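You operate a simulated robot arm through the tools that you are given. There is no shell and no other tool.

The job below is to be done with a simulated two-armed robot. You get a single attempt, and the scene is never put back.

Task
Pick up the jar marked "27" from the middle of the bucket bench with one hand, pass it to the other hand and put it on the top of the blue wheel. Set down upright: jar.

The check looks at the end state, three seconds after you hand in, the way a careful person would. Anything else that was tipped, shoved, dropped, spilled or broken makes it a failure.

Robot
Two 7-joint arms with two-finger parallel grippers on one trunk, on a base that moves. Base frame: it is fixed to the floor where the robot stands at the start and does not move with it; the origin is under the middle of the robot, x ahead of it, y to its left, z up. Units: mm, degrees, N and s.
The left shoulder is at the start at [61, 198, 754], the right one opposite. With the tool pointing down near the work surface each hand reaches from about 300 to 720 mm from the robot's upright axis, wherever it stands, measured 20 degrees to its own side. Places, roughly: jar [2500, -3000, 500]; top of the blue wheel [1200, -2100, 900]. Payload 1.57 kg a hand.
Tool frame (each hand has its own): the origin (TCP) lies between the finger pads and is the grasp point; the fingertips stand 30 mm ahead of it; z points along the fingers, y is the line along which they close. Largest opening 110 mm; finger width 24, thickness 12; the body of the gripper, 48 by 112 mm, starts 78 mm behind the TCP.
Orientation is told as [roll, pitch, yaw] about the base's x, y, z axes, in that order, counted from this pose: with the fingers straight down and closing along the base's y, the tool's x points along the base's -x, its y along +y and its z along -z.

Tools
- The arms move only by the tool nudge_tool. It takes "left_increments", "right_increments" or both (then of equal length, played together; a hand with none holds still); each is one flat list of numbers, 7 for each row, row after row: the shift along the tool's x, y, z in mm, then the turn, a rotation vector about the tool's x, y, z in degrees, then the gripper command, from -1 (fully open) to 1 (shut), values between in proportion. In form: [x, y, z, rx, ry, rz, gripper, x, y, z, rx, ry, rz, gripper, ...]. A call has 1 to 20 rows; each row shifts and turns the commanded pose from where the row before left it, along the tool's axes as they then stand. A row lasts 0.2 s, in which the tool goes at most 50 mm and 8.6 degrees; a call with a longer step from one row to the next is refused whole, and so is a gripper value outside its range. A pose out of reach is approached as far as the arm can. The call stops where the force on the tool passes 40 N (or 10 N more than at its start, if that is more) or the arm is blocked; 0.2 s more then pass. Each finger travels about 72 mm/s and halts on what it meets, pressing with about 34 N; the grip force reading is that of the motor and also rises with nothing between the fingers. The clock runs only during rows and for 0.2 s after the last one: add rows that do not move to give the fingers time. It gives the time, the measured TCP pose, the force on the tool (base axes), the opening and the grip force at its end, in the units of the frame above (readings bear some noise), with the torque about the TCP (base axes, N m) and any sound that the robot's microphone picked up.
- Cameras (640 x 400 px; columns grow to the right, rows downward): "scene" is now at [114.8, -3.1, 1348.8]; the picture's right is [-0.05, -1.00, 0.00], its down [-0.68, 0.04, -0.74] and it looks along [0.73, -0.04, -0.68] (base axes); focal length 286 px, centre (320, 200). "left" rides on the left gripper at [70, -16, -141] in its tool frame; the picture's right is [0.23, 0.97, 0.00], its down [-0.85, 0.20, -0.48] and it looks along [-0.47, 0.11, 0.88] (tool axes); focal length 222 px, centre (320, 200). "right" rides on the right gripper at [70, 16, -141] in its tool frame; the picture's right is [-0.23, 0.97, 0.00], its down [-0.85, -0.20, -0.48] and it looks along [-0.47, -0.11, 0.88] (tool axes); focal length 222 px, centre (320, 200). There is no depth. A picture from a camera that has moved, and an enlarged one, comes with that camera's place and axes in the base frame and with its lens.
- grab_frame(camera): a new picture of that camera. No time passes.
- raise_lower(by): slides the trunk up (or, below 0, down) by that many mm; the arms and the scene camera ride with it, the base frame stays. It gives what a move gives, with no picture.
- drive_base(legs): drives the robot by 1 to 6 legs, each [ahead, left, turn to the left] in mm, mm and degrees, along the robot's own axes; the way and the turn of a leg run together, so that a leg with both is an arc; at most 1500 mm and 180 degrees a leg. The arms and the cameras ride along, it lands a little off, and it stops where it bumps. It gives what a move gives.
- turn_head(pan, tilt): turns the head with the scene camera to pan (to the left, within 86 degrees either way) and tilt (down, from -29 to 69), counted from straight ahead of the robot. It gives what a move gives.
- enlarge(camera, box): a new picture of the part [left, top, right, bottom] of that camera's present view, enlarged. No time passes.
- job_done(): hands the job in; it is judged then, once.

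Places have to be worked out from the pictures, the camera data and where the tool is seen. Open the grippers and draw the arms clear of the work before you hand the job in, unless the task says otherwise.

The tools are called after ">>>" by a JSON object that holds its "fn" and its "kwargs". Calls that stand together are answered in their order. nudge_tool: Moves the arms, as the interface text tells. Its arguments: {"type":"object","properties":{"left_increments":{"type":"array","items":{"type":"number"}},"right_increments":{"type":"array","items":{"type":"number"}}},"required":[]} The other tools are called the same way: raise_lower (by) moves the trunk up or down; drive_base (legs) drives the base; turn_head (pan, tilt) turns the head that bears the scene camera; grab_frame (camera) takes a picture; enlarge (camera, box) takes an enlarged picture of a part of a camera's view; job_done () hands the job in.

At the start:

```text
clock: 0.0
left_ee_pos: [531.3, 272.3, 767.3]
left_tcp_rot: [0.0, 0.1, -0.1]
left_contact_force: [0.0, -0.2, -0.1]
left_torque: [0.0, 0.0, -0.01]
left_grip_width: 109.9
left_grip_force: 0.0
right_ee_pos: [349.6, -149.9, 694.3]
right_tcp_rot: [0.0, 0.1, 0.0]
right_contact_force: [0.5, -0.1, -0.1]
right_torque: [0.0, 0.01, 0.01]
right_grip_width: 109.8
right_grip_force: 0.0
trunk travel left (down, up): [-350.0, 640.0]
robot x, y, heading: [0.5, -2.0, 0.0]
head pan, tilt (commanded): [-3.1, 42.5]
```

scene: 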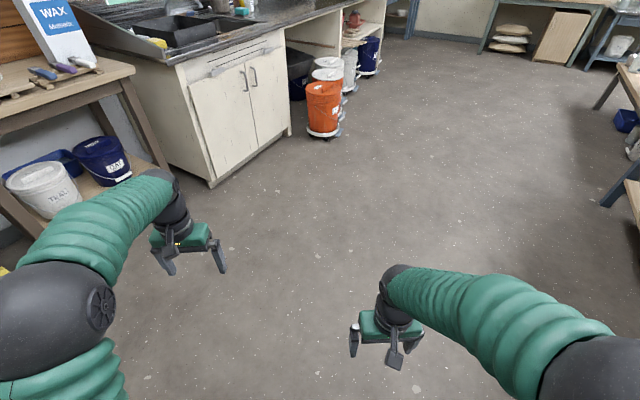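
right: 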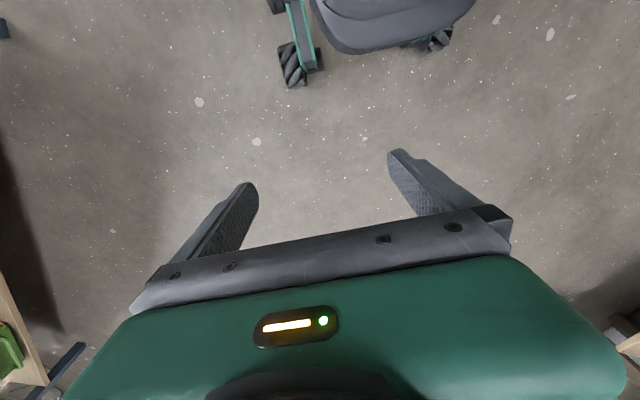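
left: 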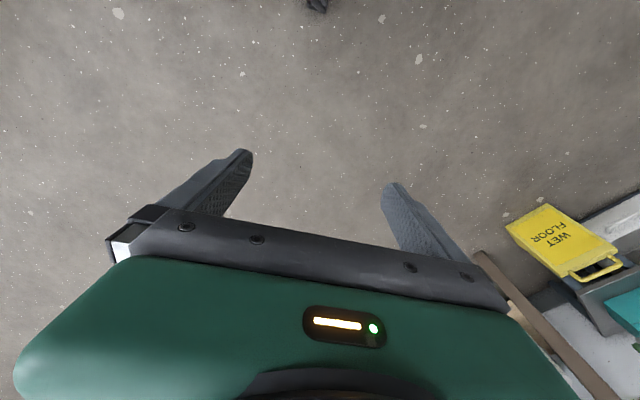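

The start pictures show open floor ahead, with benches to the left and right. The jar and the wheel should be ahead and to the right, so I turn the head that way to look.

>>> {"fn": "turn_head", "kwargs": {"pan": -55, "tilt": 15}}

>>> {"fn": "grab_frame", "kwargs": {"camera": "scene"}}

```text
clock: 1.2
left_ee_pos: [529.9, 272.8, 767.7]
left_tcp_rot: [0.0, 0.0, -0.1]
left_contact_force: [0.3, -0.2, 0.2]
left_torque: [-0.02, -0.01, 0.02]
left_grip_width: 110.1
left_grip_force: 0.1
right_ee_pos: [348.1, -149.7, 693.8]
right_tcp_rot: [0.1, 0.1, 0.1]
right_contact_force: [0.7, -0.4, -0.2]
right_torque: [-0.01, 0.0, -0.01]
right_grip_width: 109.9
right_grip_force: 0.0
trunk travel left (down, up): [-350.0, 640.0]
robot x, y, heading: [2.7, 0.6, -0.2]
head pan, tilt (commanded): [-55.0, 15.0]
```

```text
taken
camera scene: at [85.4, -75.1, 1392.1], right [-0.82, -0.57, 0.0], down [-0.15, 0.21, -0.97], along [0.55, -0.79, -0.26], focal length 286 px, centre (320, 200)
```

scene: 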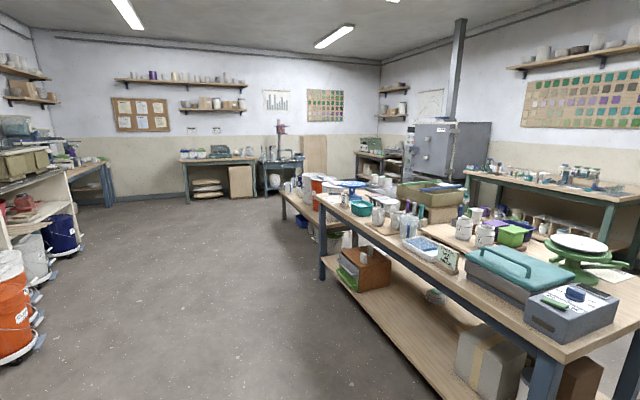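

I see a long workbench with a lower bench behind it. I enlarge the region around the blue disc and the low bench to find the wheel and the buckets.

>>> {"fn": "enlarge", "kwargs": {"camera": "scene", "box": [270, 150, 430, 250]}}

>>> {"fn": "enlarge", "kwargs": {"camera": "scene", "box": [400, 150, 640, 300]}}

```text
4.00 times, centred on (350, 200) of scene
camera zoom: at [85.4, -75.1, 1392.1], right [-0.82, -0.57, 0.0], down [-0.15, 0.21, -0.97], along [0.55, -0.79, -0.26], focal length 1144 px, centre (200, 200)
```

zoom: 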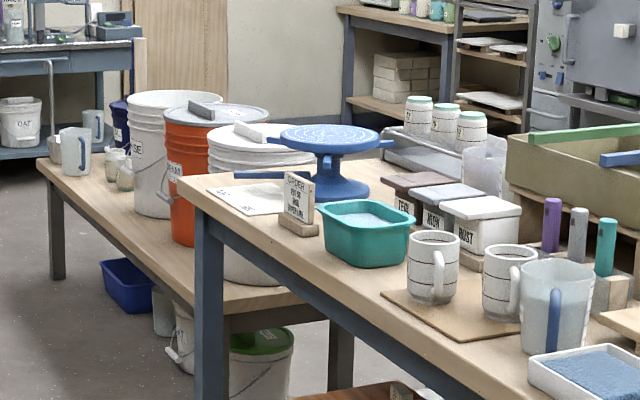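

```text
2.67 times, centred on (520, 225) of scene
camera zoom: at [85.4, -75.1, 1392.1], right [-0.82, -0.57, 0.0], down [-0.15, 0.21, -0.97], along [0.55, -0.79, -0.26], focal length 763 px, centre (-213, 133)
```

zoom: 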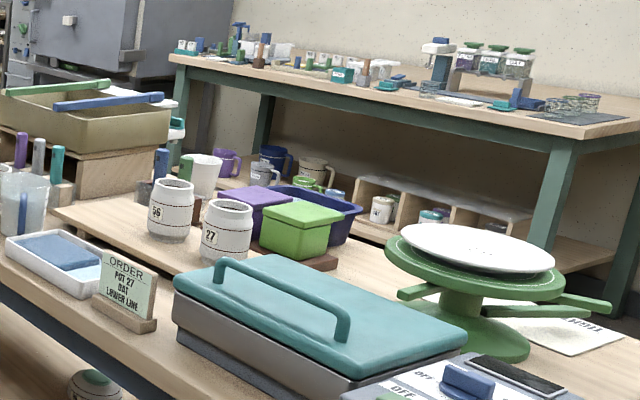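

The blue wheel stands at the far end of the tall workbench, and the low bucket bench lies beyond it. The benches run at about -33° in the base frame. I drive along the clear aisle and turn to face the low bench from a distance.

>>> {"fn": "drive_base", "kwargs": {"legs": [[0, 0, -33.5], [1500, 0, 0], [1500, 0, 0], [0, 0, -90]]}}

>>> {"fn": "turn_head", "kwargs": {"pan": 0, "tilt": 25}}

>>> {"fn": "grab_frame", "kwargs": {"camera": "scene"}}

```text
clock: 21.0
left_ee_pos: [2392.5, -2225.1, 767.7]
left_tcp_rot: [-0.1, 0.0, -124.5]
left_contact_force: [1.4, -0.3, 0.2]
left_torque: [-0.05, 0.0, -0.01]
left_grip_width: 109.8
left_grip_force: 0.1
right_ee_pos: [2146.5, -1836.9, 693.5]
right_tcp_rot: [0.1, 0.0, -124.4]
right_contact_force: [0.6, -0.6, 0.9]
right_torque: [0.01, -0.01, -0.02]
right_grip_width: 110.1
right_grip_force: 0.1
trunk travel left (down, up): [-350.0, 640.0]
robot x, y, heading: [2467.5, -1634.3, -124.2]
head pan, tilt (commanded): [-55.0, 15.0]
```

```text
clock: 22.2
left_ee_pos: [2392.0, -2224.6, 769.2]
left_tcp_rot: [0.0, -0.1, -124.5]
left_contact_force: [0.9, -0.1, -0.6]
left_torque: [0.0, 0.01, 0.0]
left_grip_width: 109.7
left_grip_force: 0.1
right_ee_pos: [2146.2, -1836.3, 694.8]
right_tcp_rot: [0.1, 0.0, -124.5]
right_contact_force: [-0.6, -0.5, -0.4]
right_torque: [0.02, 0.0, -0.02]
right_grip_width: 110.0
right_grip_force: 0.1
trunk travel left (down, up): [-350.0, 640.0]
robot x, y, heading: [2468.5, -1636.6, -124.7]
head pan, tilt (commanded): [0.0, 25.0]
```

```text
taken
camera scene: at [2396.4, -1736.6, 1375.8], right [-0.82, 0.57, 0.0], down [0.24, 0.35, -0.91], along [-0.51, -0.75, -0.42], focal length 286 px, centre (320, 200)
```

scene: 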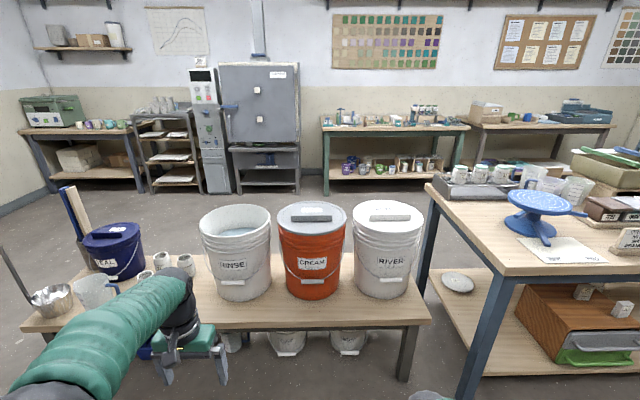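

The low bench shows four buckets (TEAL, RINSE, CREAM, RIVER), with small jars between TEAL and RINSE. I enlarge that part.

>>> {"fn": "enlarge", "kwargs": {"camera": "scene", "box": [20, 200, 260, 350]}}

>>> {"fn": "enlarge", "kwargs": {"camera": "scene", "box": [400, 160, 640, 310]}}

```text
2.67 times, centred on (140, 275) of scene
camera zoom: at [2396.4, -1736.6, 1375.8], right [-0.82, 0.57, 0.0], down [0.24, 0.35, -0.91], along [-0.51, -0.75, -0.42], focal length 763 px, centre (800, 0)
```

zoom: 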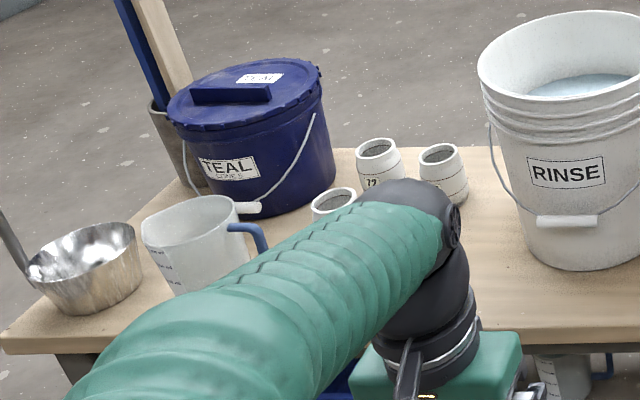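

```text
2.67 times, centred on (520, 235) of scene
camera zoom: at [2396.4, -1736.6, 1375.8], right [-0.82, 0.57, 0.0], down [0.24, 0.35, -0.91], along [-0.51, -0.75, -0.42], focal length 763 px, centre (-213, 107)
```

zoom: 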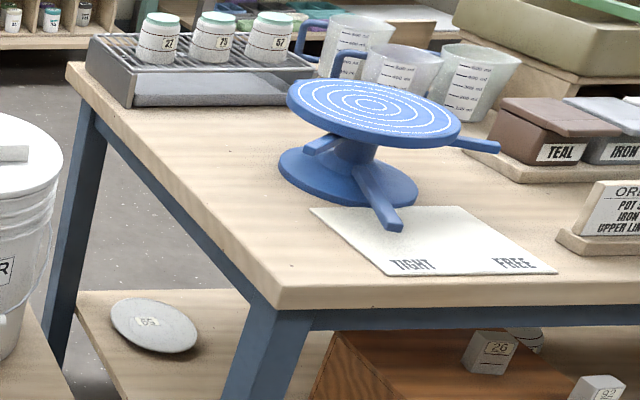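

The left forearm hides the jars, so I draw the left hand back toward the robot by 200 mm and look again.

>>> {"fn": "nudge_tool", "kwargs": {"left_increments": [50, 0, 0, 0, 0, 0, -1, 50, 0, 0, 0, 0, 0, -1, 50, 0, 0, 0, 0, 0, -1, 40, 0, 0, 0, 0, 0, -1]}}

>>> {"fn": "enlarge", "kwargs": {"camera": "scene", "box": [20, 200, 260, 350]}}

>>> {"fn": "grab_frame", "kwargs": {"camera": "scene"}}

```text
clock: 23.2
left_ee_pos: [2498.5, -2066.5, 768.9]
left_tcp_rot: [0.0, 0.0, -124.5]
left_contact_force: [-0.2, 0.5, 0.3]
left_torque: [-0.02, -0.02, 0.0]
left_grip_width: 110.0
left_grip_force: 0.0
right_ee_pos: [2146.2, -1835.8, 694.2]
right_tcp_rot: [0.0, -0.1, -124.5]
right_contact_force: [-0.4, -1.0, 0.9]
right_torque: [0.01, 0.02, -0.02]
right_grip_width: 110.0
right_grip_force: 0.1
trunk travel left (down, up): [-350.0, 640.0]
robot x, y, heading: [2467.7, -1631.6, -124.4]
head pan, tilt (commanded): [0.0, 25.0]
```

```text
2.67 times, centred on (140, 275) of scene
camera zoom: at [2397.4, -1734.7, 1376.0], right [-0.82, 0.57, 0.0], down [0.24, 0.35, -0.91], along [-0.51, -0.75, -0.42], focal length 763 px, centre (800, 0)
```

zoom: 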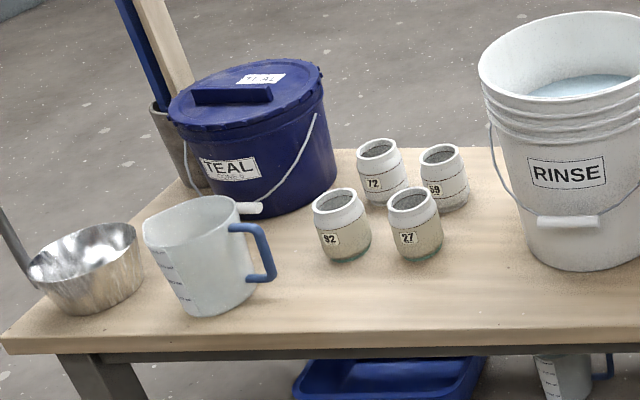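

```text
taken
camera scene: at [2397.4, -1734.7, 1376.0], right [-0.82, 0.57, 0.0], down [0.24, 0.35, -0.91], along [-0.51, -0.75, -0.42], focal length 286 px, centre (320, 200)
```

scene: 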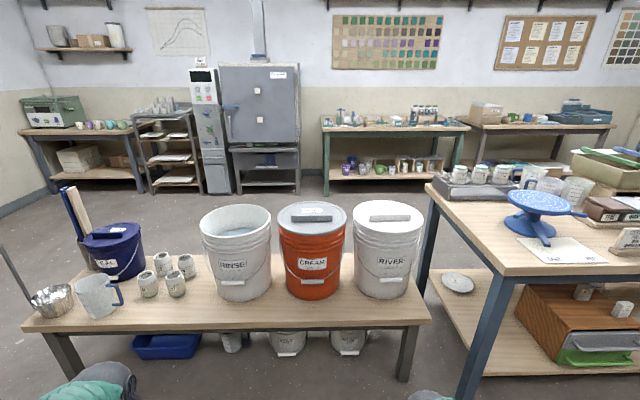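

Jar 27 is at the front right of a 2x2 group (92, 27 in front; 72, 69 behind), about 120 mm apart. It lies about 1140 ahead and 650 left of the robot. Before strafing I check the floor on the left and the robot's own base outline.

>>> {"fn": "turn_head", "kwargs": {"pan": 60, "tilt": 35}}

>>> {"fn": "grab_frame", "kwargs": {"camera": "scene"}}

>>> {"fn": "turn_head", "kwargs": {"pan": 0, "tilt": 69}}

>>> {"fn": "grab_frame", "kwargs": {"camera": "scene"}}

```text
clock: 24.5
left_ee_pos: [2498.3, -2067.9, 768.6]
left_tcp_rot: [0.0, -0.1, -124.5]
left_contact_force: [-0.9, 0.3, 0.6]
left_torque: [0.0, -0.01, 0.0]
left_grip_width: 110.0
left_grip_force: 0.0
right_ee_pos: [2147.4, -1836.5, 695.4]
right_tcp_rot: [0.0, 0.0, -124.6]
right_contact_force: [-0.4, 0.5, 0.0]
right_torque: [-0.01, -0.01, 0.03]
right_grip_width: 110.0
right_grip_force: 0.0
trunk travel left (down, up): [-350.0, 640.0]
robot x, y, heading: [2470.0, -1635.2, -124.2]
head pan, tilt (commanded): [60.0, 35.0]
```

```text
taken
camera scene: at [2487.0, -1739.3, 1360.2], right [-0.9, -0.43, 0.0], down [-0.25, 0.52, -0.82], along [0.35, -0.74, -0.57], focal length 286 px, centre (320, 200)
```

scene: 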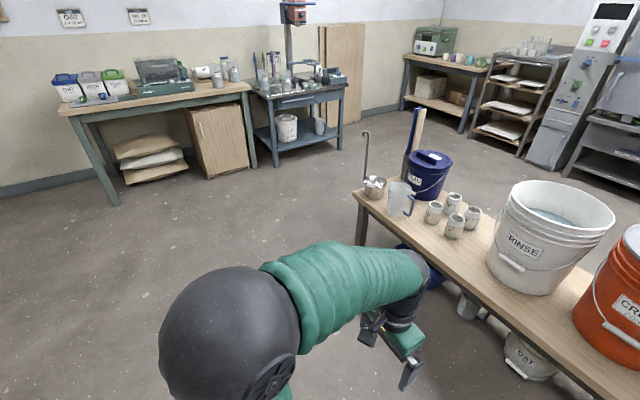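

```text
clock: 25.8
left_ee_pos: [2497.2, -2066.0, 767.3]
left_tcp_rot: [-0.1, -0.2, -124.5]
left_contact_force: [-0.1, -0.3, 0.3]
left_torque: [0.0, 0.0, -0.01]
left_grip_width: 110.1
left_grip_force: 0.0
right_ee_pos: [2147.7, -1836.9, 694.8]
right_tcp_rot: [-0.1, 0.0, -124.5]
right_contact_force: [0.3, -0.2, 0.1]
right_torque: [0.0, 0.0, -0.01]
right_grip_width: 109.8
right_grip_force: 0.1
trunk travel left (down, up): [-350.0, 640.0]
robot x, y, heading: [2469.2, -1634.3, -124.6]
head pan, tilt (commanded): [0.0, 68.8]
```

```text
taken
camera scene: at [2417.4, -1705.9, 1316.5], right [-0.82, 0.57, 0.0], down [0.53, 0.77, -0.36], along [-0.2, -0.3, -0.93], focal length 286 px, centre (320, 200)
```

scene: 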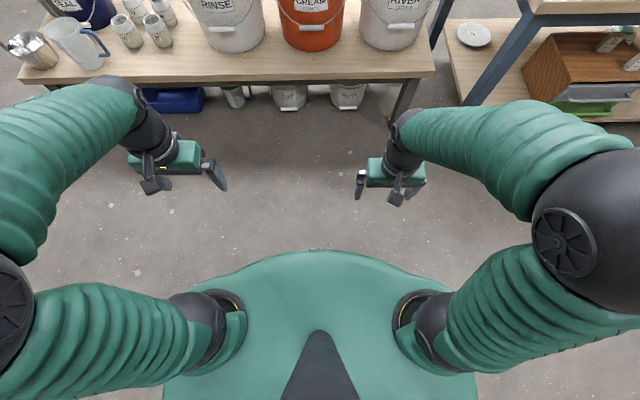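

The floor on the left is clear, and the base front reaches only about 270 mm ahead of the robot's axis. I strafe left and move partly forward, then look down at the jars.

>>> {"fn": "drive_base", "kwargs": {"legs": [[0, 850, 0], [400, 0, 0]]}}

>>> {"fn": "turn_head", "kwargs": {"pan": -10, "tilt": 48}}

>>> {"fn": "grab_frame", "kwargs": {"camera": "scene"}}

```text
clock: 32.4
left_ee_pos: [2971.1, -2869.8, 767.6]
left_tcp_rot: [0.0, 0.0, -124.4]
left_contact_force: [0.3, 0.2, 0.1]
left_torque: [0.02, -0.04, 0.0]
left_grip_width: 110.1
left_grip_force: 0.0
right_ee_pos: [2618.7, -2638.6, 692.6]
right_tcp_rot: [0.0, 0.0, -124.4]
right_contact_force: [-0.7, 0.2, -0.8]
right_torque: [0.01, 0.03, 0.01]
right_grip_width: 110.0
right_grip_force: 0.1
trunk travel left (down, up): [-350.0, 640.0]
robot x, y, heading: [2941.2, -2434.5, -124.5]
head pan, tilt (commanded): [0.0, 68.8]
```

```text
clock: 33.2
left_ee_pos: [2971.1, -2869.8, 768.1]
left_tcp_rot: [0.0, -0.2, -124.4]
left_contact_force: [0.9, 0.0, 0.6]
left_torque: [-0.02, 0.02, 0.01]
left_grip_width: 110.1
left_grip_force: 0.1
right_ee_pos: [2618.7, -2639.2, 694.7]
right_tcp_rot: [0.1, 0.0, -124.4]
right_contact_force: [-0.2, -0.7, 0.5]
right_torque: [0.0, -0.02, 0.03]
right_grip_width: 110.1
right_grip_force: 0.1
trunk travel left (down, up): [-350.0, 640.0]
robot x, y, heading: [2940.1, -2434.6, -124.7]
head pan, tilt (commanded): [-10.0, 48.0]
```

```text
taken
camera scene: at [2866.5, -2518.3, 1341.1], right [-0.71, 0.7, 0.0], down [0.52, 0.53, -0.67], along [-0.47, -0.48, -0.74], focal length 286 px, centre (320, 200)
```

scene: 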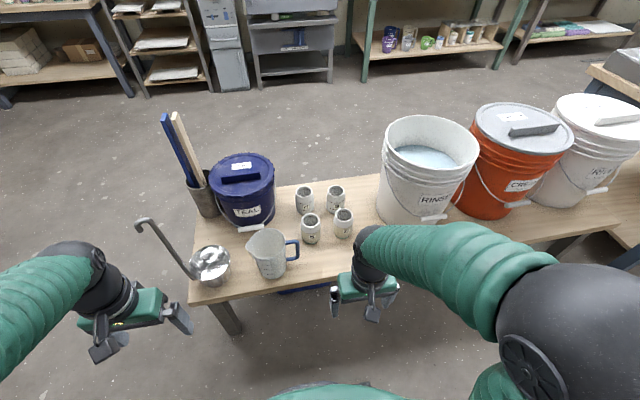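

From two views I put jar 27 at about (2372, -2908), with its base near z 455; in the robot frame that is about 712 ahead and 197 to the right. My plan is to pick with the right hand from above and place with the left hand held horizontally. First I test in free air whether the left hand can reach that pose: yaw -90°, then tilt the fingers to point right.

>>> {"fn": "nudge_tool", "kwargs": {"left_increments": [0, 0, -10, 0, 0, -8.2, -1, 0, 0, -10, 0, 0, -8.2, -1, 0, 0, -10, 0, 0, -8.2, -1, 0, 0, -10, 0, 0, -8.2, -1, 0, 0, -10, 0, 0, -8.2, -1, 0, 0, -10, 0, 0, -8.2, -1, 0, 0, -10, 0, 0, -8.2, -1, 0, 0, -10, 0, 0, -8.2, -1, 0, 0, -10, 0, 0, -8.2, -1, 0, 0, -10, 0, 0, -8.2, -1, 0, 0, -10, 0, 0, -8, -1]}}

```text
clock: 35.6
left_ee_pos: [2971.2, -2869.6, 878.1]
left_tcp_rot: [-0.1, 0.0, -34.3]
left_contact_force: [-0.2, -0.2, 0.1]
left_torque: [0.0, 0.02, 0.0]
left_grip_width: 110.1
left_grip_force: 0.0
right_ee_pos: [2619.2, -2639.3, 693.6]
right_tcp_rot: [0.0, -0.1, -124.3]
right_contact_force: [0.1, 0.4, 0.5]
right_torque: [-0.01, 0.02, -0.02]
right_grip_width: 109.8
right_grip_force: 0.0
trunk travel left (down, up): [-350.0, 640.0]
robot x, y, heading: [2938.3, -2432.9, -124.4]
head pan, tilt (commanded): [-10.0, 48.0]
```

The yaw was reached. Now I tilt the left tool by +90° about its y so the fingers point to the robot's right with the camera on top.

>>> {"fn": "nudge_tool", "kwargs": {"left_increments": [0, 0, 0, 0, 8.2, 0, -1, 0, 0, 0, 0, 8.2, 0, -1, 0, 0, 0, 0, 8.2, 0, -1, 0, 0, 0, 0, 8.2, 0, -1, 0, 0, 0, 0, 8.2, 0, -1, 0, 0, 0, 0, 8.2, 0, -1, 0, 0, 0, 0, 8.2, 0, -1, 0, 0, 0, 0, 8.2, 0, -1, 0, 0, 0, 0, 8.2, 0, -1, 0, 0, 0, 0, 8.2, 0, -1, 0, 0, 0, 0, 8, 0, -1, 0, 0, 0, 0, 0, 0, -1]}}

>>> {"fn": "grab_frame", "kwargs": {"camera": "scene"}}

>>> {"fn": "grab_frame", "kwargs": {"camera": "left"}}

```text
clock: 38.2
left_ee_pos: [2971.3, -2870.1, 878.1]
left_tcp_rot: [-140.3, 89.9, -174.6]
left_contact_force: [0.0, -0.1, 0.4]
left_torque: [0.0, 0.0, 0.03]
left_grip_width: 110.0
left_grip_force: 0.0
right_ee_pos: [2619.0, -2638.7, 695.3]
right_tcp_rot: [0.0, 0.0, -124.5]
right_contact_force: [0.8, 0.3, 0.2]
right_torque: [0.03, -0.02, -0.01]
right_grip_width: 109.9
right_grip_force: 0.1
trunk travel left (down, up): [-350.0, 640.0]
robot x, y, heading: [2940.5, -2434.6, -124.3]
head pan, tilt (commanded): [-10.0, 48.0]
```

```text
taken
camera scene: at [2867.0, -2518.9, 1341.1], right [-0.71, 0.7, 0.0], down [0.52, 0.53, -0.67], along [-0.47, -0.48, -0.74], focal length 286 px, centre (320, 200)
```

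scene: 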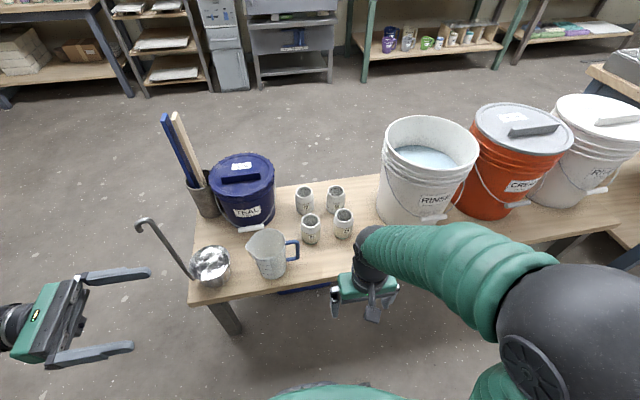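

```text
taken
camera left: at [3078.4, -2964.3, 947.9], right [0.55, 0.8, 0.23], down [0.51, -0.11, -0.86], along [-0.66, 0.59, -0.46], focal length 222 px, centre (320, 200)
```

left: 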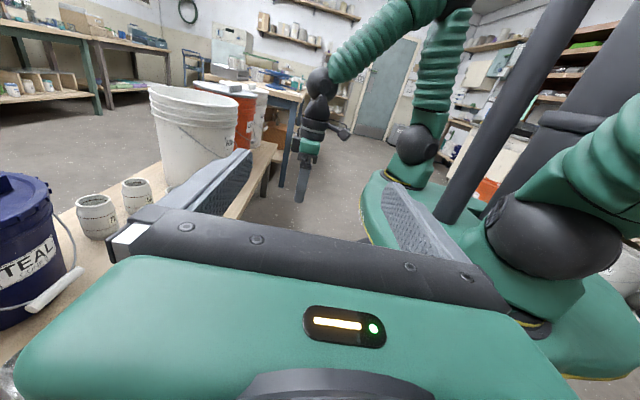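

The left hand reaches the horizontal pose cleanly and I leave it there. I drive forward 115 mm so jar 27 comes into the right hand's range.

>>> {"fn": "drive_base", "kwargs": {"legs": [[115, 0, 0]]}}

>>> {"fn": "grab_frame", "kwargs": {"camera": "scene"}}

>>> {"fn": "grab_frame", "kwargs": {"camera": "right"}}

```text
clock: 39.4
left_ee_pos: [2906.2, -2967.0, 878.7]
left_tcp_rot: [160.7, 89.9, 126.2]
left_contact_force: [-0.5, 0.0, 0.2]
left_torque: [0.0, 0.02, -0.03]
left_grip_width: 109.9
left_grip_force: 0.1
right_ee_pos: [2554.7, -2734.4, 694.0]
right_tcp_rot: [0.0, 0.1, -124.5]
right_contact_force: [-0.8, -0.1, -0.8]
right_torque: [0.01, -0.01, -0.01]
right_grip_width: 110.0
right_grip_force: 0.0
trunk travel left (down, up): [-350.0, 640.0]
robot x, y, heading: [2877.6, -2528.6, -124.4]
head pan, tilt (commanded): [-10.0, 48.0]
```

```text
taken
camera scene: at [2801.5, -2615.4, 1341.0], right [-0.71, 0.7, 0.0], down [0.52, 0.53, -0.67], along [-0.47, -0.47, -0.74], focal length 286 px, centre (320, 200)
```

scene: 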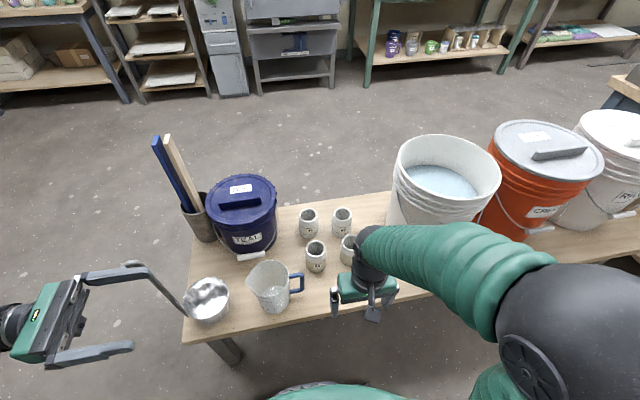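

```text
taken
camera right: at [2607.3, -2687.7, 836.1], right [0.67, -0.74, 0.0], down [-0.65, -0.59, 0.48], along [-0.35, -0.32, -0.88], focal length 222 px, centre (320, 200)
```

right: 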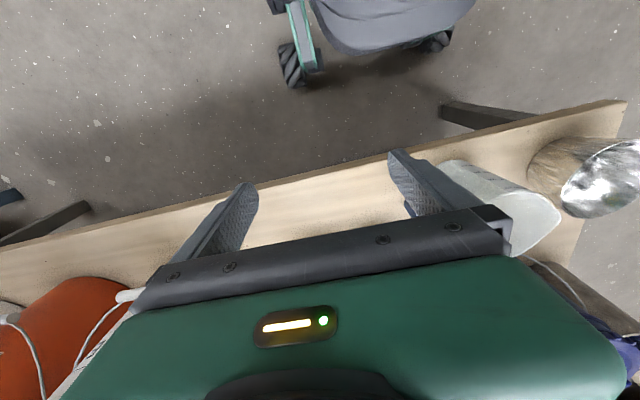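

The right hand sits just in front of the jars. I move it about 200 mm forward and 53 mm right, still high above the jars, and check with its camera.

>>> {"fn": "nudge_tool", "kwargs": {"right_increments": [-45, -13, 0, 0, 0, 0, -1, -45, -13, 0, 0, 0, 0, -1, -45, -13, 0, 0, 0, 0, -1, -45, -14, 0, 0, 0, 0, -1, -20, 0, 0, 0, 0, 0, -1, 0, 0, 0, 0, 0, 0, -1]}}

>>> {"fn": "grab_frame", "kwargs": {"camera": "right"}}

>>> {"fn": "grab_frame", "kwargs": {"camera": "scene"}}

>>> {"fn": "grab_frame", "kwargs": {"camera": "left"}}

```text
clock: 40.8
left_ee_pos: [2905.5, -2965.0, 879.6]
left_tcp_rot: [-120.1, 89.9, -154.6]
left_contact_force: [0.4, 0.4, 0.0]
left_torque: [0.01, -0.01, -0.03]
left_grip_width: 110.0
left_grip_force: 0.0
right_ee_pos: [2396.9, -2869.7, 694.4]
right_tcp_rot: [0.0, -0.1, -124.5]
right_contact_force: [-0.5, -0.5, 0.3]
right_torque: [-0.04, -0.01, -0.03]
right_grip_width: 109.9
right_grip_force: 0.1
trunk travel left (down, up): [-350.0, 640.0]
robot x, y, heading: [2872.8, -2530.1, -124.4]
head pan, tilt (commanded): [-10.0, 48.0]
```

```text
taken
camera right: at [2450.5, -2822.3, 836.5], right [0.67, -0.74, 0.0], down [-0.65, -0.59, 0.48], along [-0.35, -0.32, -0.88], focal length 222 px, centre (320, 200)
```

right: 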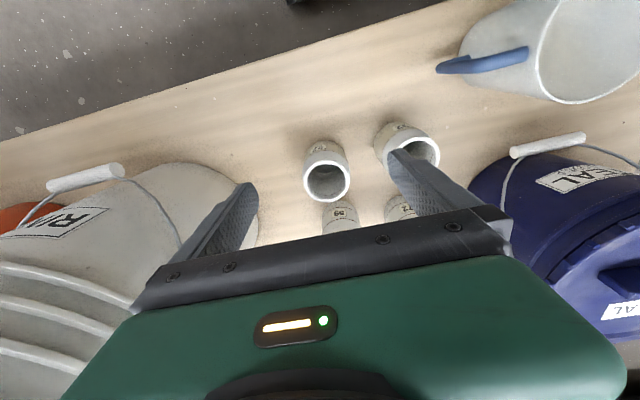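

```text
taken
camera scene: at [2801.5, -2614.4, 1341.0], right [-0.71, 0.7, 0.0], down [0.52, 0.53, -0.67], along [-0.47, -0.48, -0.74], focal length 286 px, centre (320, 200)
```

scene: 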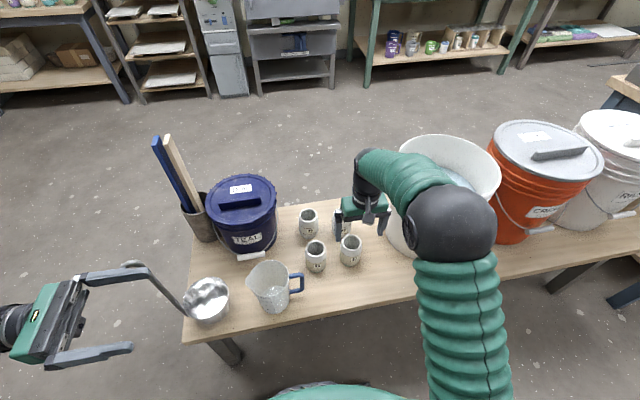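

```text
taken
camera left: at [3013.0, -3059.3, 947.9], right [0.55, 0.8, 0.23], down [0.51, -0.11, -0.86], along [-0.66, 0.59, -0.47], focal length 222 px, centre (320, 200)
```

left: 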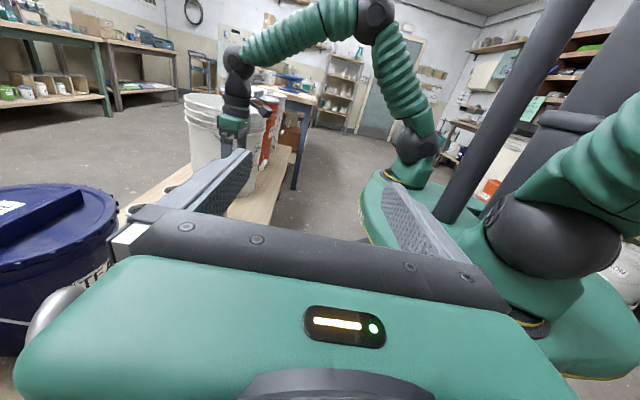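

The forearm passes well above the RINSE bucket, and the right camera now sees jar 27 near its centre. I enlarge both views to measure the jar.

>>> {"fn": "enlarge", "kwargs": {"camera": "right", "box": [240, 100, 480, 250]}}

>>> {"fn": "enlarge", "kwargs": {"camera": "scene", "box": [280, 190, 440, 290]}}

```text
2.67 times, centred on (360, 175) of right
camera zoom: at [2450.5, -2822.3, 836.5], right [0.67, -0.74, 0.0], down [-0.65, -0.59, 0.48], along [-0.35, -0.32, -0.88], focal length 592 px, centre (213, 267)
```

zoom: 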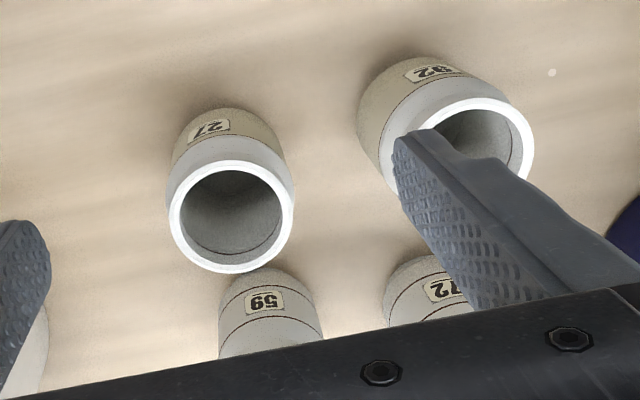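

```text
4.00 times, centred on (360, 240) of scene
camera zoom: at [2801.5, -2614.4, 1341.0], right [-0.71, 0.7, 0.0], down [0.52, 0.53, -0.67], along [-0.47, -0.48, -0.74], focal length 1144 px, centre (160, 40)
```

zoom: 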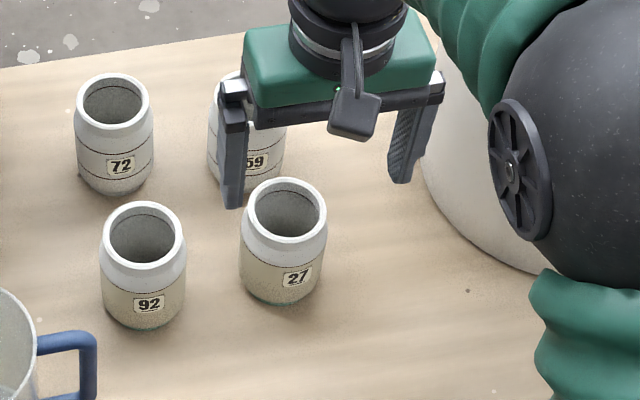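

The jar is about 70 mm in body diameter and 95 mm high, with its rim near z 558, base near 460 and centre near (2365, -2914). I move the right hand 54 mm forward so it is directly above and verify.

>>> {"fn": "nudge_tool", "kwargs": {"right_increments": [-27, 0, 0, 0, 0, 0, -1, -27, -1, 0, 0, 0, 0, -1, 0, 0, 30, 0, 0, 0, -1, 0, 0, 30, 0, 0, 0, -1, 0, 0, 0, 0, 0, 0, -1]}}

>>> {"fn": "grab_frame", "kwargs": {"camera": "right"}}

>>> {"fn": "enlarge", "kwargs": {"camera": "scene", "box": [280, 170, 440, 270]}}

```text
clock: 42.0
left_ee_pos: [2905.4, -2964.0, 878.8]
left_tcp_rot: [-116.9, 89.9, -151.4]
left_contact_force: [-0.1, 0.4, -0.1]
left_torque: [0.0, 0.0, 0.0]
left_grip_width: 110.0
left_grip_force: 0.0
right_ee_pos: [2366.9, -2912.9, 634.3]
right_tcp_rot: [0.0, -0.1, -124.4]
right_contact_force: [0.1, -0.4, 0.6]
right_torque: [0.0, 0.0, -0.01]
right_grip_width: 109.8
right_grip_force: 0.0
trunk travel left (down, up): [-350.0, 640.0]
robot x, y, heading: [2872.1, -2527.2, -124.4]
head pan, tilt (commanded): [-10.0, 48.0]
```

```text
taken
camera right: at [2419.9, -2865.7, 775.5], right [0.67, -0.74, 0.0], down [-0.65, -0.59, 0.48], along [-0.35, -0.32, -0.88], focal length 222 px, centre (320, 200)
```

right: 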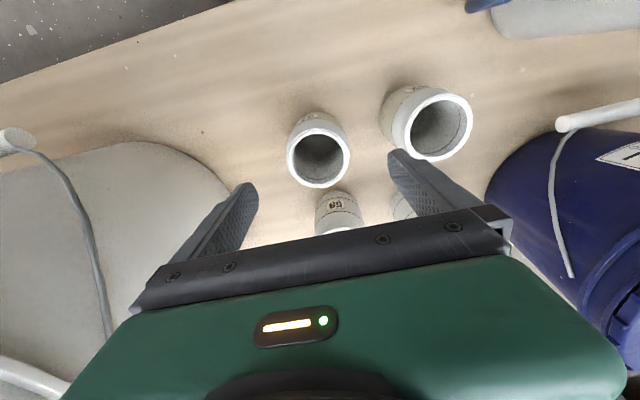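

```text
4.00 times, centred on (360, 220) of scene
camera zoom: at [2801.5, -2614.4, 1341.1], right [-0.71, 0.7, 0.0], down [0.52, 0.53, -0.67], along [-0.47, -0.48, -0.74], focal length 1144 px, centre (160, 120)
```

zoom: 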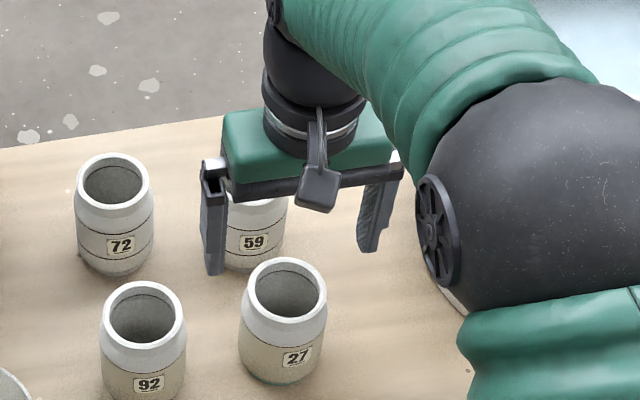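

The rim centre lines up with the tool axis, within a few mm, and sits near z 552. I descend 112 mm so the TCP is near z 522, with tips about 30 mm above the bench and the gripper still open.

>>> {"fn": "nudge_tool", "kwargs": {"right_increments": [0, 0, 25, 0, 0, 0, -1, 0, 0, 25, 0, 0, 0, -1, 0, 0, 20, 0, 0, 0, -1, 0, 0, 15, 0, 0, 0, -1, 0, 0, 15, 0, 0, 0, -1, 0, 0, 12, 0, 0, 0, -1, 0, 0, 0, 0, 0, 0, -1]}}

>>> {"fn": "grab_frame", "kwargs": {"camera": "right"}}

>>> {"fn": "enlarge", "kwargs": {"camera": "scene", "box": [280, 190, 440, 290]}}

```text
clock: 43.6
left_ee_pos: [2905.4, -2964.7, 879.3]
left_tcp_rot: [-120.2, 89.9, -154.6]
left_contact_force: [-0.7, -0.7, 0.2]
left_torque: [-0.01, 0.0, 0.03]
left_grip_width: 110.2
left_grip_force: 0.0
right_ee_pos: [2367.5, -2912.2, 523.4]
right_tcp_rot: [-0.1, 0.0, -124.5]
right_contact_force: [0.6, 0.0, 0.3]
right_torque: [0.01, 0.0, -0.03]
right_grip_width: 110.0
right_grip_force: 0.1
trunk travel left (down, up): [-350.0, 640.0]
robot x, y, heading: [2877.0, -2528.5, -124.6]
head pan, tilt (commanded): [-10.0, 48.0]
```

```text
taken
camera right: at [2419.5, -2865.6, 665.1], right [0.67, -0.74, 0.0], down [-0.65, -0.59, 0.48], along [-0.35, -0.32, -0.88], focal length 222 px, centre (320, 200)
```

right: 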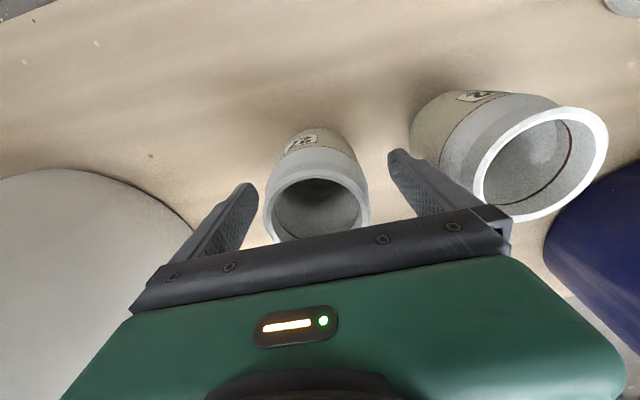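

```text
4.00 times, centred on (360, 240) of scene
camera zoom: at [2801.3, -2614.7, 1341.0], right [-0.71, 0.7, 0.0], down [0.52, 0.53, -0.67], along [-0.47, -0.48, -0.74], focal length 1144 px, centre (160, 40)
```

zoom: 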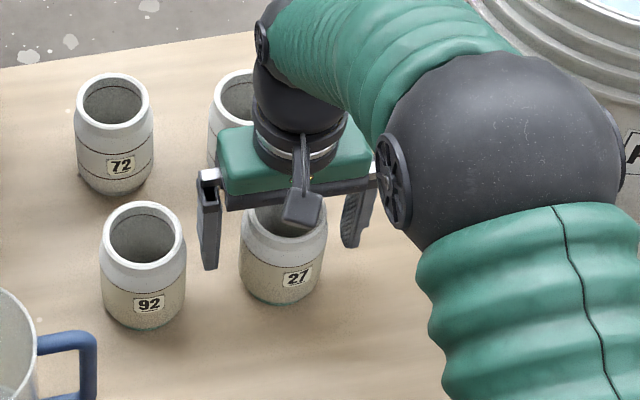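

The jar sits centred between the fingers and the neighbours are clear. I close the right gripper and wait for it to settle.

>>> {"fn": "nudge_tool", "kwargs": {"right_increments": [0, 0, 0, 0, 0, 0, 1, 0, 0, 0, 0, 0, 0, 1, 0, 0, 0, 0, 0, 0, 1, 0, 0, 0, 0, 0, 0, 1, 0, 0, 0, 0, 0, 0, 1]}}

>>> {"fn": "grab_frame", "kwargs": {"camera": "right"}}

```text
clock: 44.8
left_ee_pos: [2905.1, -2964.7, 878.4]
left_tcp_rot: [-124.8, 89.8, -159.4]
left_contact_force: [0.1, -0.1, -0.4]
left_torque: [-0.01, 0.02, 0.02]
left_grip_width: 110.2
left_grip_force: 0.0
right_ee_pos: [2366.7, -2912.6, 523.2]
right_tcp_rot: [0.0, 0.0, -124.5]
right_contact_force: [0.7, -0.3, -1.1]
right_torque: [0.03, -0.07, -0.02]
right_grip_width: 68.1
right_grip_force: 34.2
trunk travel left (down, up): [-350.0, 640.0]
robot x, y, heading: [2873.4, -2531.5, -124.7]
head pan, tilt (commanded): [-10.0, 48.0]
```

```text
taken
camera right: at [2419.8, -2865.8, 665.1], right [0.67, -0.74, 0.0], down [-0.65, -0.59, 0.48], along [-0.35, -0.32, -0.88], focal length 222 px, centre (320, 200)
```

right: 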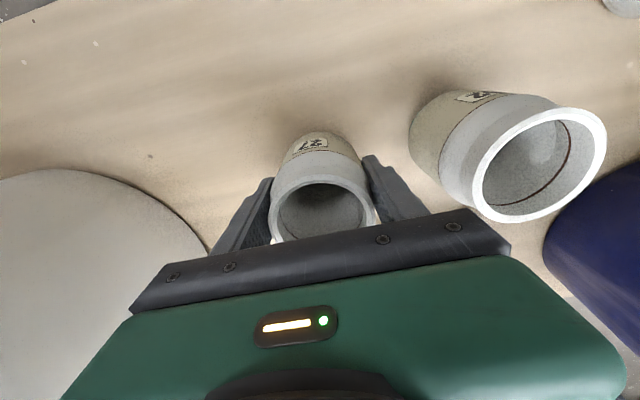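

The grip closed on 68 mm at 34 N. I lift slowly and then raise straight up by 180 mm.

>>> {"fn": "nudge_tool", "kwargs": {"right_increments": [0, 0, -5, 0, 0, 0, 1, 0, 0, -10, 0, 0, 0, 1, 0, 0, -15, 0, 0, 0, 1, 0, 0, -25, 0, 0, 0, 1, 0, 0, -30, 0, 0, 0, 1, 0, 0, -30, 0, 0, 0, 1, 0, 0, -30, 0, 0, 0, 1, 0, 0, -25, 0, 0, 0, 1, 0, 0, -10, 0, 0, 0, 1, 0, 0, 0, 0, 0, 0, 1]}}

>>> {"fn": "grab_frame", "kwargs": {"camera": "right"}}

>>> {"fn": "grab_frame", "kwargs": {"camera": "scene"}}

```text
clock: 47.0
left_ee_pos: [2905.8, -2965.8, 878.6]
left_tcp_rot: [-126.7, 90.0, -161.3]
left_contact_force: [0.2, -1.2, -0.1]
left_torque: [0.01, -0.04, 0.01]
left_grip_width: 109.9
left_grip_force: 0.1
right_ee_pos: [2364.0, -2915.0, 702.6]
right_tcp_rot: [0.0, 0.0, -124.5]
right_contact_force: [0.3, -0.8, -3.2]
right_torque: [0.0, -0.02, -0.02]
right_grip_width: 68.4
right_grip_force: 33.5
trunk travel left (down, up): [-350.0, 640.0]
robot x, y, heading: [2873.8, -2532.8, -124.7]
head pan, tilt (commanded): [-10.0, 48.0]
```

```text
taken
camera right: at [2418.1, -2867.2, 843.9], right [0.67, -0.74, 0.0], down [-0.65, -0.59, 0.48], along [-0.35, -0.32, -0.88], focal length 222 px, centre (320, 200)
```

right: 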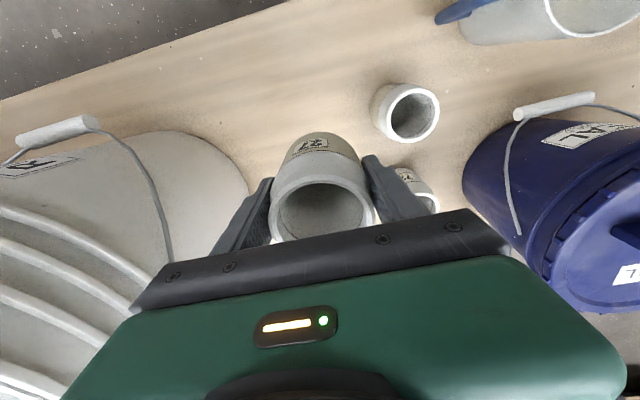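

```text
taken
camera scene: at [2800.8, -2615.0, 1340.9], right [-0.71, 0.7, 0.0], down [0.52, 0.53, -0.67], along [-0.47, -0.47, -0.74], focal length 286 px, centre (320, 200)
```

scene: 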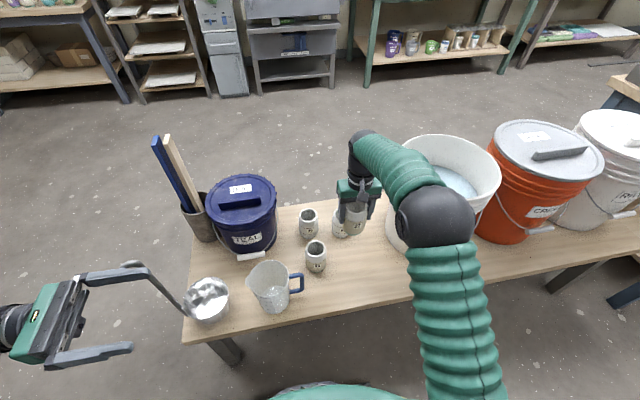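

The jar hangs upright and weighs about 0.33 kg; the others are undisturbed. I draw the right hand back and up, then back the base away from the bench.

>>> {"fn": "nudge_tool", "kwargs": {"right_increments": [20, 0, -20, 0, 0, 0, 1, 35, 0, -20, 0, 0, 0, 1, 40, 0, -20, 0, 0, 0, 1, 40, 0, -20, 0, 0, 0, 1, 30, 0, -10, 0, 0, 0, 1, 15, 0, 0, 0, 0, 0, 1, 0, 0, 0, 0, 0, 0, 1]}}

>>> {"fn": "drive_base", "kwargs": {"legs": [[-450, 0, 0]]}}

>>> {"fn": "turn_head", "kwargs": {"pan": 0, "tilt": 50}}

>>> {"fn": "grab_frame", "kwargs": {"camera": "scene"}}

>>> {"fn": "grab_frame", "kwargs": {"camera": "left"}}

```text
clock: 48.6
left_ee_pos: [2905.7, -2965.3, 877.2]
left_tcp_rot: [-125.8, 89.9, -160.4]
left_contact_force: [0.0, -0.7, 0.2]
left_torque: [0.03, -0.01, 0.01]
left_grip_width: 110.0
left_grip_force: 0.1
right_ee_pos: [2468.3, -2763.5, 792.5]
right_tcp_rot: [0.0, -0.1, -124.5]
right_contact_force: [-0.7, -0.7, -3.8]
right_torque: [-0.04, 0.0, 0.01]
right_grip_width: 68.1
right_grip_force: 34.1
trunk travel left (down, up): [-350.0, 640.0]
robot x, y, heading: [2877.2, -2530.2, -124.5]
head pan, tilt (commanded): [-10.0, 48.0]
```

```text
clock: 51.3
left_ee_pos: [3161.6, -2592.6, 877.6]
left_tcp_rot: [-112.3, 89.9, -146.6]
left_contact_force: [-0.5, 0.4, 0.1]
left_torque: [-0.01, -0.03, 0.04]
left_grip_width: 110.0
left_grip_force: 0.1
right_ee_pos: [2723.7, -2391.7, 792.8]
right_tcp_rot: [0.1, -0.1, -124.5]
right_contact_force: [0.2, -0.6, -2.9]
right_torque: [0.03, 0.03, 0.01]
right_grip_width: 68.1
right_grip_force: 34.5
trunk travel left (down, up): [-350.0, 640.0]
robot x, y, heading: [3126.8, -2160.7, -124.6]
head pan, tilt (commanded): [-10.0, 48.0]
```

```text
clock: 52.1
left_ee_pos: [3161.8, -2593.2, 878.0]
left_tcp_rot: [-107.7, 89.9, -142.2]
left_contact_force: [-1.2, 0.3, 0.8]
left_torque: [0.0, 0.03, 0.0]
left_grip_width: 110.2
left_grip_force: 0.1
right_ee_pos: [2724.7, -2390.0, 793.8]
right_tcp_rot: [0.0, -0.1, -124.5]
right_contact_force: [0.1, -0.2, -3.3]
right_torque: [-0.01, -0.03, 0.0]
right_grip_width: 68.2
right_grip_force: 33.5
trunk travel left (down, up): [-350.0, 640.0]
robot x, y, heading: [3133.5, -2161.3, -124.5]
head pan, tilt (commanded): [0.0, 50.0]
```

```text
taken
camera scene: at [3068.3, -2249.7, 1338.3], right [-0.82, 0.57, 0.0], down [0.43, 0.63, -0.64], along [-0.36, -0.53, -0.77], focal length 286 px, centre (320, 200)
```

scene: 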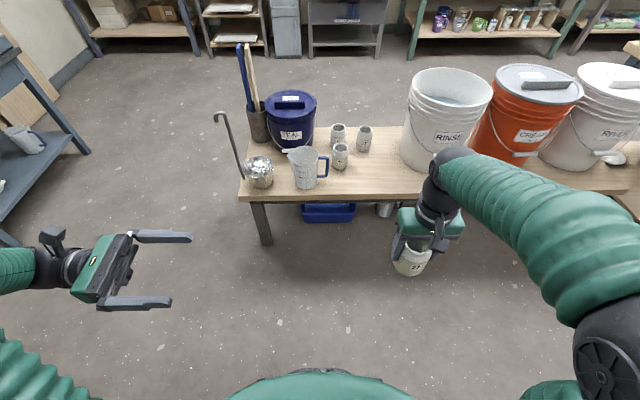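

```text
taken
camera left: at [3269.2, -2686.9, 948.1], right [0.55, 0.8, 0.23], down [0.51, -0.11, -0.86], along [-0.66, 0.59, -0.47], focal length 222 px, centre (320, 200)
```

left: 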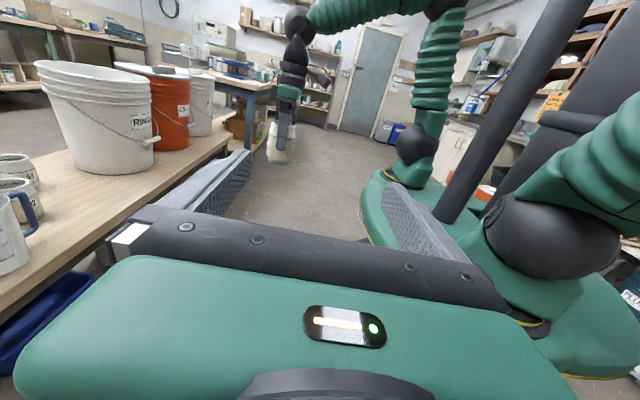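

The jar is held securely, clear of the bench. I bring the right hand with the jar to the middle (204 mm left, 76 mm up) and align the left hand in depth and height, still 270 mm to its left.

>>> {"fn": "nudge_tool", "kwargs": {"right_increments": [0, 15, -6, 0, 0, 0, 1, 0, 28, -10, 0, 0, 0, 1, 0, 30, -11, 0, 0, 0, 1, 0, 30, -11, 0, 0, 0, 1, 0, 30, -11, 0, 0, 0, 1, 0, 30, -11, 0, 0, 0, 1, 0, 26, -10, 0, 0, 0, 1, 0, 15, -6, 0, 0, 0, 1, 0, 0, 0, 0, 0, 0, 1], "left_increments": [-3, -10, 0, 0, 0, 0, -1, -3, -10, 0, 0, 0, 0, -1, -3, -10, 0, 0, 0, 0, -1, -3, -10, 0, 0, 0, 0, -1, -3, -10, 0, 0, 0, 0, -1, -3, -10, 0, 0, 0, 0, -1, -4, -10, 0, 0, 0, 0, -1, -4, -10, 0, 0, 0, 0, -1, 0, 0, 0, 0, 0, 0, -1]}}

>>> {"fn": "grab_frame", "kwargs": {"camera": "left"}}

>>> {"fn": "grab_frame", "kwargs": {"camera": "scene"}}

```text
clock: 54.1
left_ee_pos: [3116.2, -2659.4, 853.3]
left_tcp_rot: [-112.1, 89.8, -146.4]
left_contact_force: [0.1, -0.1, 0.5]
left_torque: [-0.01, 0.02, 0.01]
left_grip_width: 110.0
left_grip_force: 0.0
right_ee_pos: [2894.5, -2505.1, 869.9]
right_tcp_rot: [0.0, -0.1, -124.4]
right_contact_force: [-0.2, 0.1, -2.8]
right_torque: [-0.04, 0.01, 0.01]
right_grip_width: 68.2
right_grip_force: 33.9
trunk travel left (down, up): [-350.0, 640.0]
robot x, y, heading: [3129.0, -2164.1, -124.6]
head pan, tilt (commanded): [0.0, 50.0]
```

```text
taken
camera left: at [3224.0, -2753.1, 923.2], right [0.55, 0.8, 0.23], down [0.51, -0.11, -0.86], along [-0.66, 0.59, -0.47], focal length 222 px, centre (320, 200)
```

left: 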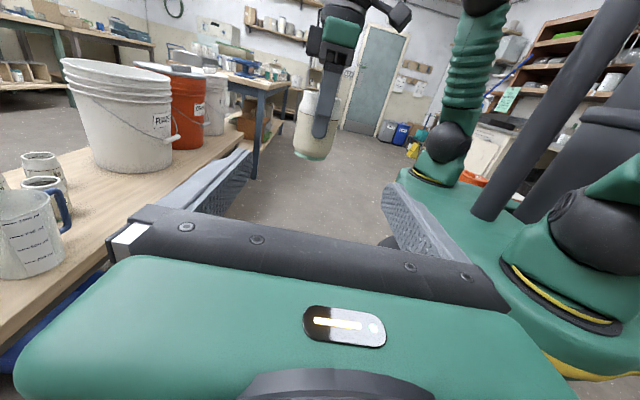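

```text
taken
camera scene: at [3069.1, -2250.4, 1338.3], right [-0.82, 0.57, 0.0], down [0.43, 0.63, -0.64], along [-0.36, -0.53, -0.77], focal length 286 px, centre (320, 200)
```

scene: 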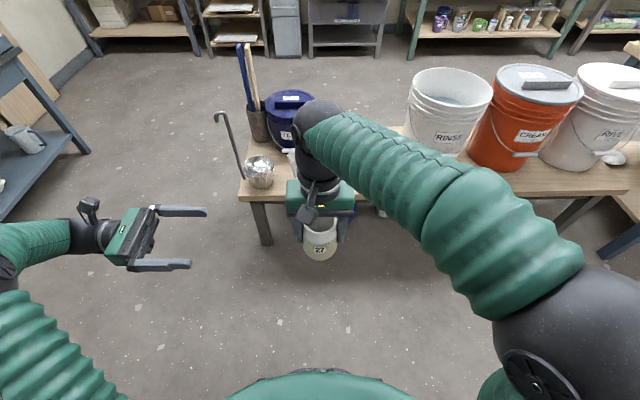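

Left and right hands agree within 2 mm in depth, the left is 17 mm lower, and 270 mm apart. I advance the left hand 180 mm along its fingers and check the alignment.

>>> {"fn": "nudge_tool", "kwargs": {"left_increments": [0, 2, 30, 0, 0, 0, -1, 0, 0, 40, 0, 0, 0, -1, 0, 0, 40, 0, 0, 0, -1, 0, 0, 35, 0, 0, 0, -1, 0, 0, 25, 0, 0, 0, -1, 0, 0, 10, 0, 0, 0, -1, 0, 0, 0, 0, 0, 0, -1]}}

>>> {"fn": "grab_frame", "kwargs": {"camera": "left"}}

>>> {"fn": "enlarge", "kwargs": {"camera": "scene", "box": [140, 140, 460, 340]}}

>>> {"fn": "grab_frame", "kwargs": {"camera": "right"}}

```text
clock: 55.7
left_ee_pos: [2970.0, -2553.6, 853.7]
left_tcp_rot: [-109.6, 89.9, -144.0]
left_contact_force: [0.7, 0.4, 0.7]
left_torque: [0.03, -0.01, 0.03]
left_grip_width: 110.0
left_grip_force: 0.1
right_ee_pos: [2893.9, -2507.3, 869.7]
right_tcp_rot: [0.0, -0.1, -124.4]
right_contact_force: [-0.1, -0.5, -2.6]
right_torque: [0.0, 0.01, 0.01]
right_grip_width: 68.2
right_grip_force: 33.7
trunk travel left (down, up): [-350.0, 640.0]
robot x, y, heading: [3129.2, -2158.3, -124.5]
head pan, tilt (commanded): [0.0, 50.0]
```

```text
taken
camera left: at [3076.5, -2648.6, 922.4], right [0.55, 0.8, 0.23], down [0.51, -0.11, -0.86], along [-0.66, 0.59, -0.47], focal length 222 px, centre (320, 200)
```

left: 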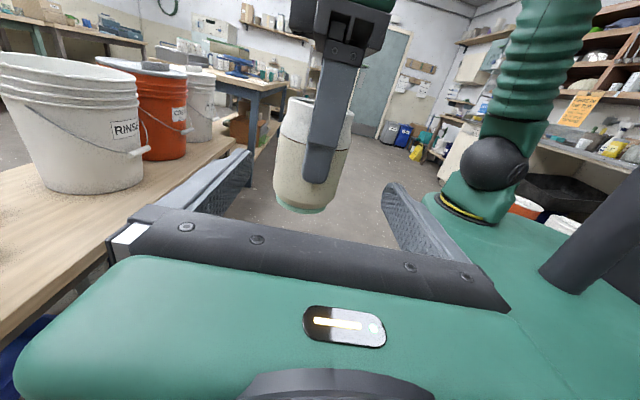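

```text
2.00 times, centred on (300, 240) of scene
camera zoom: at [3068.4, -2250.1, 1338.3], right [-0.82, 0.57, 0.0], down [0.43, 0.63, -0.64], along [-0.36, -0.53, -0.77], focal length 572 px, centre (360, 120)
```

zoom: 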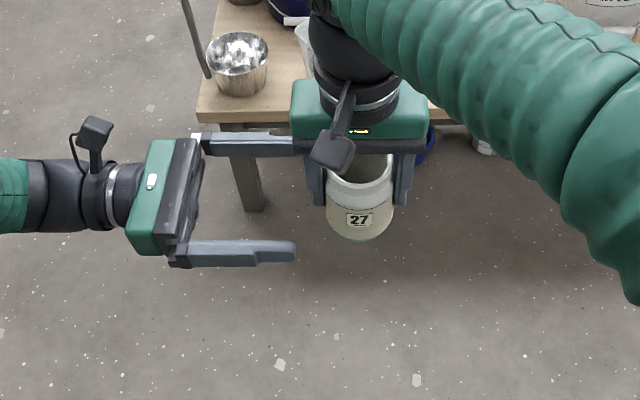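

```text
taken
camera right: at [2947.1, -2460.4, 1011.1], right [0.68, -0.74, 0.0], down [-0.65, -0.59, 0.48], along [-0.35, -0.32, -0.88], focal length 222 px, centre (320, 200)
```

right: 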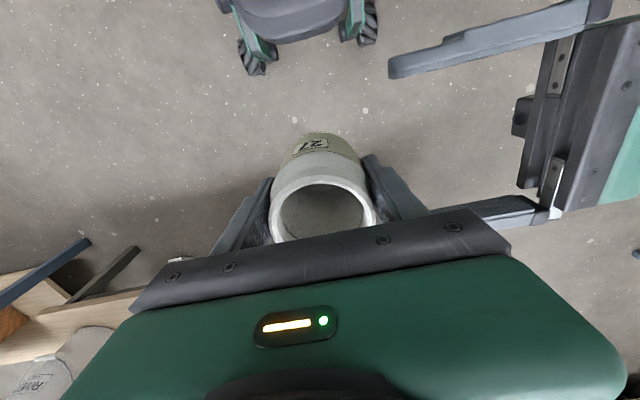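

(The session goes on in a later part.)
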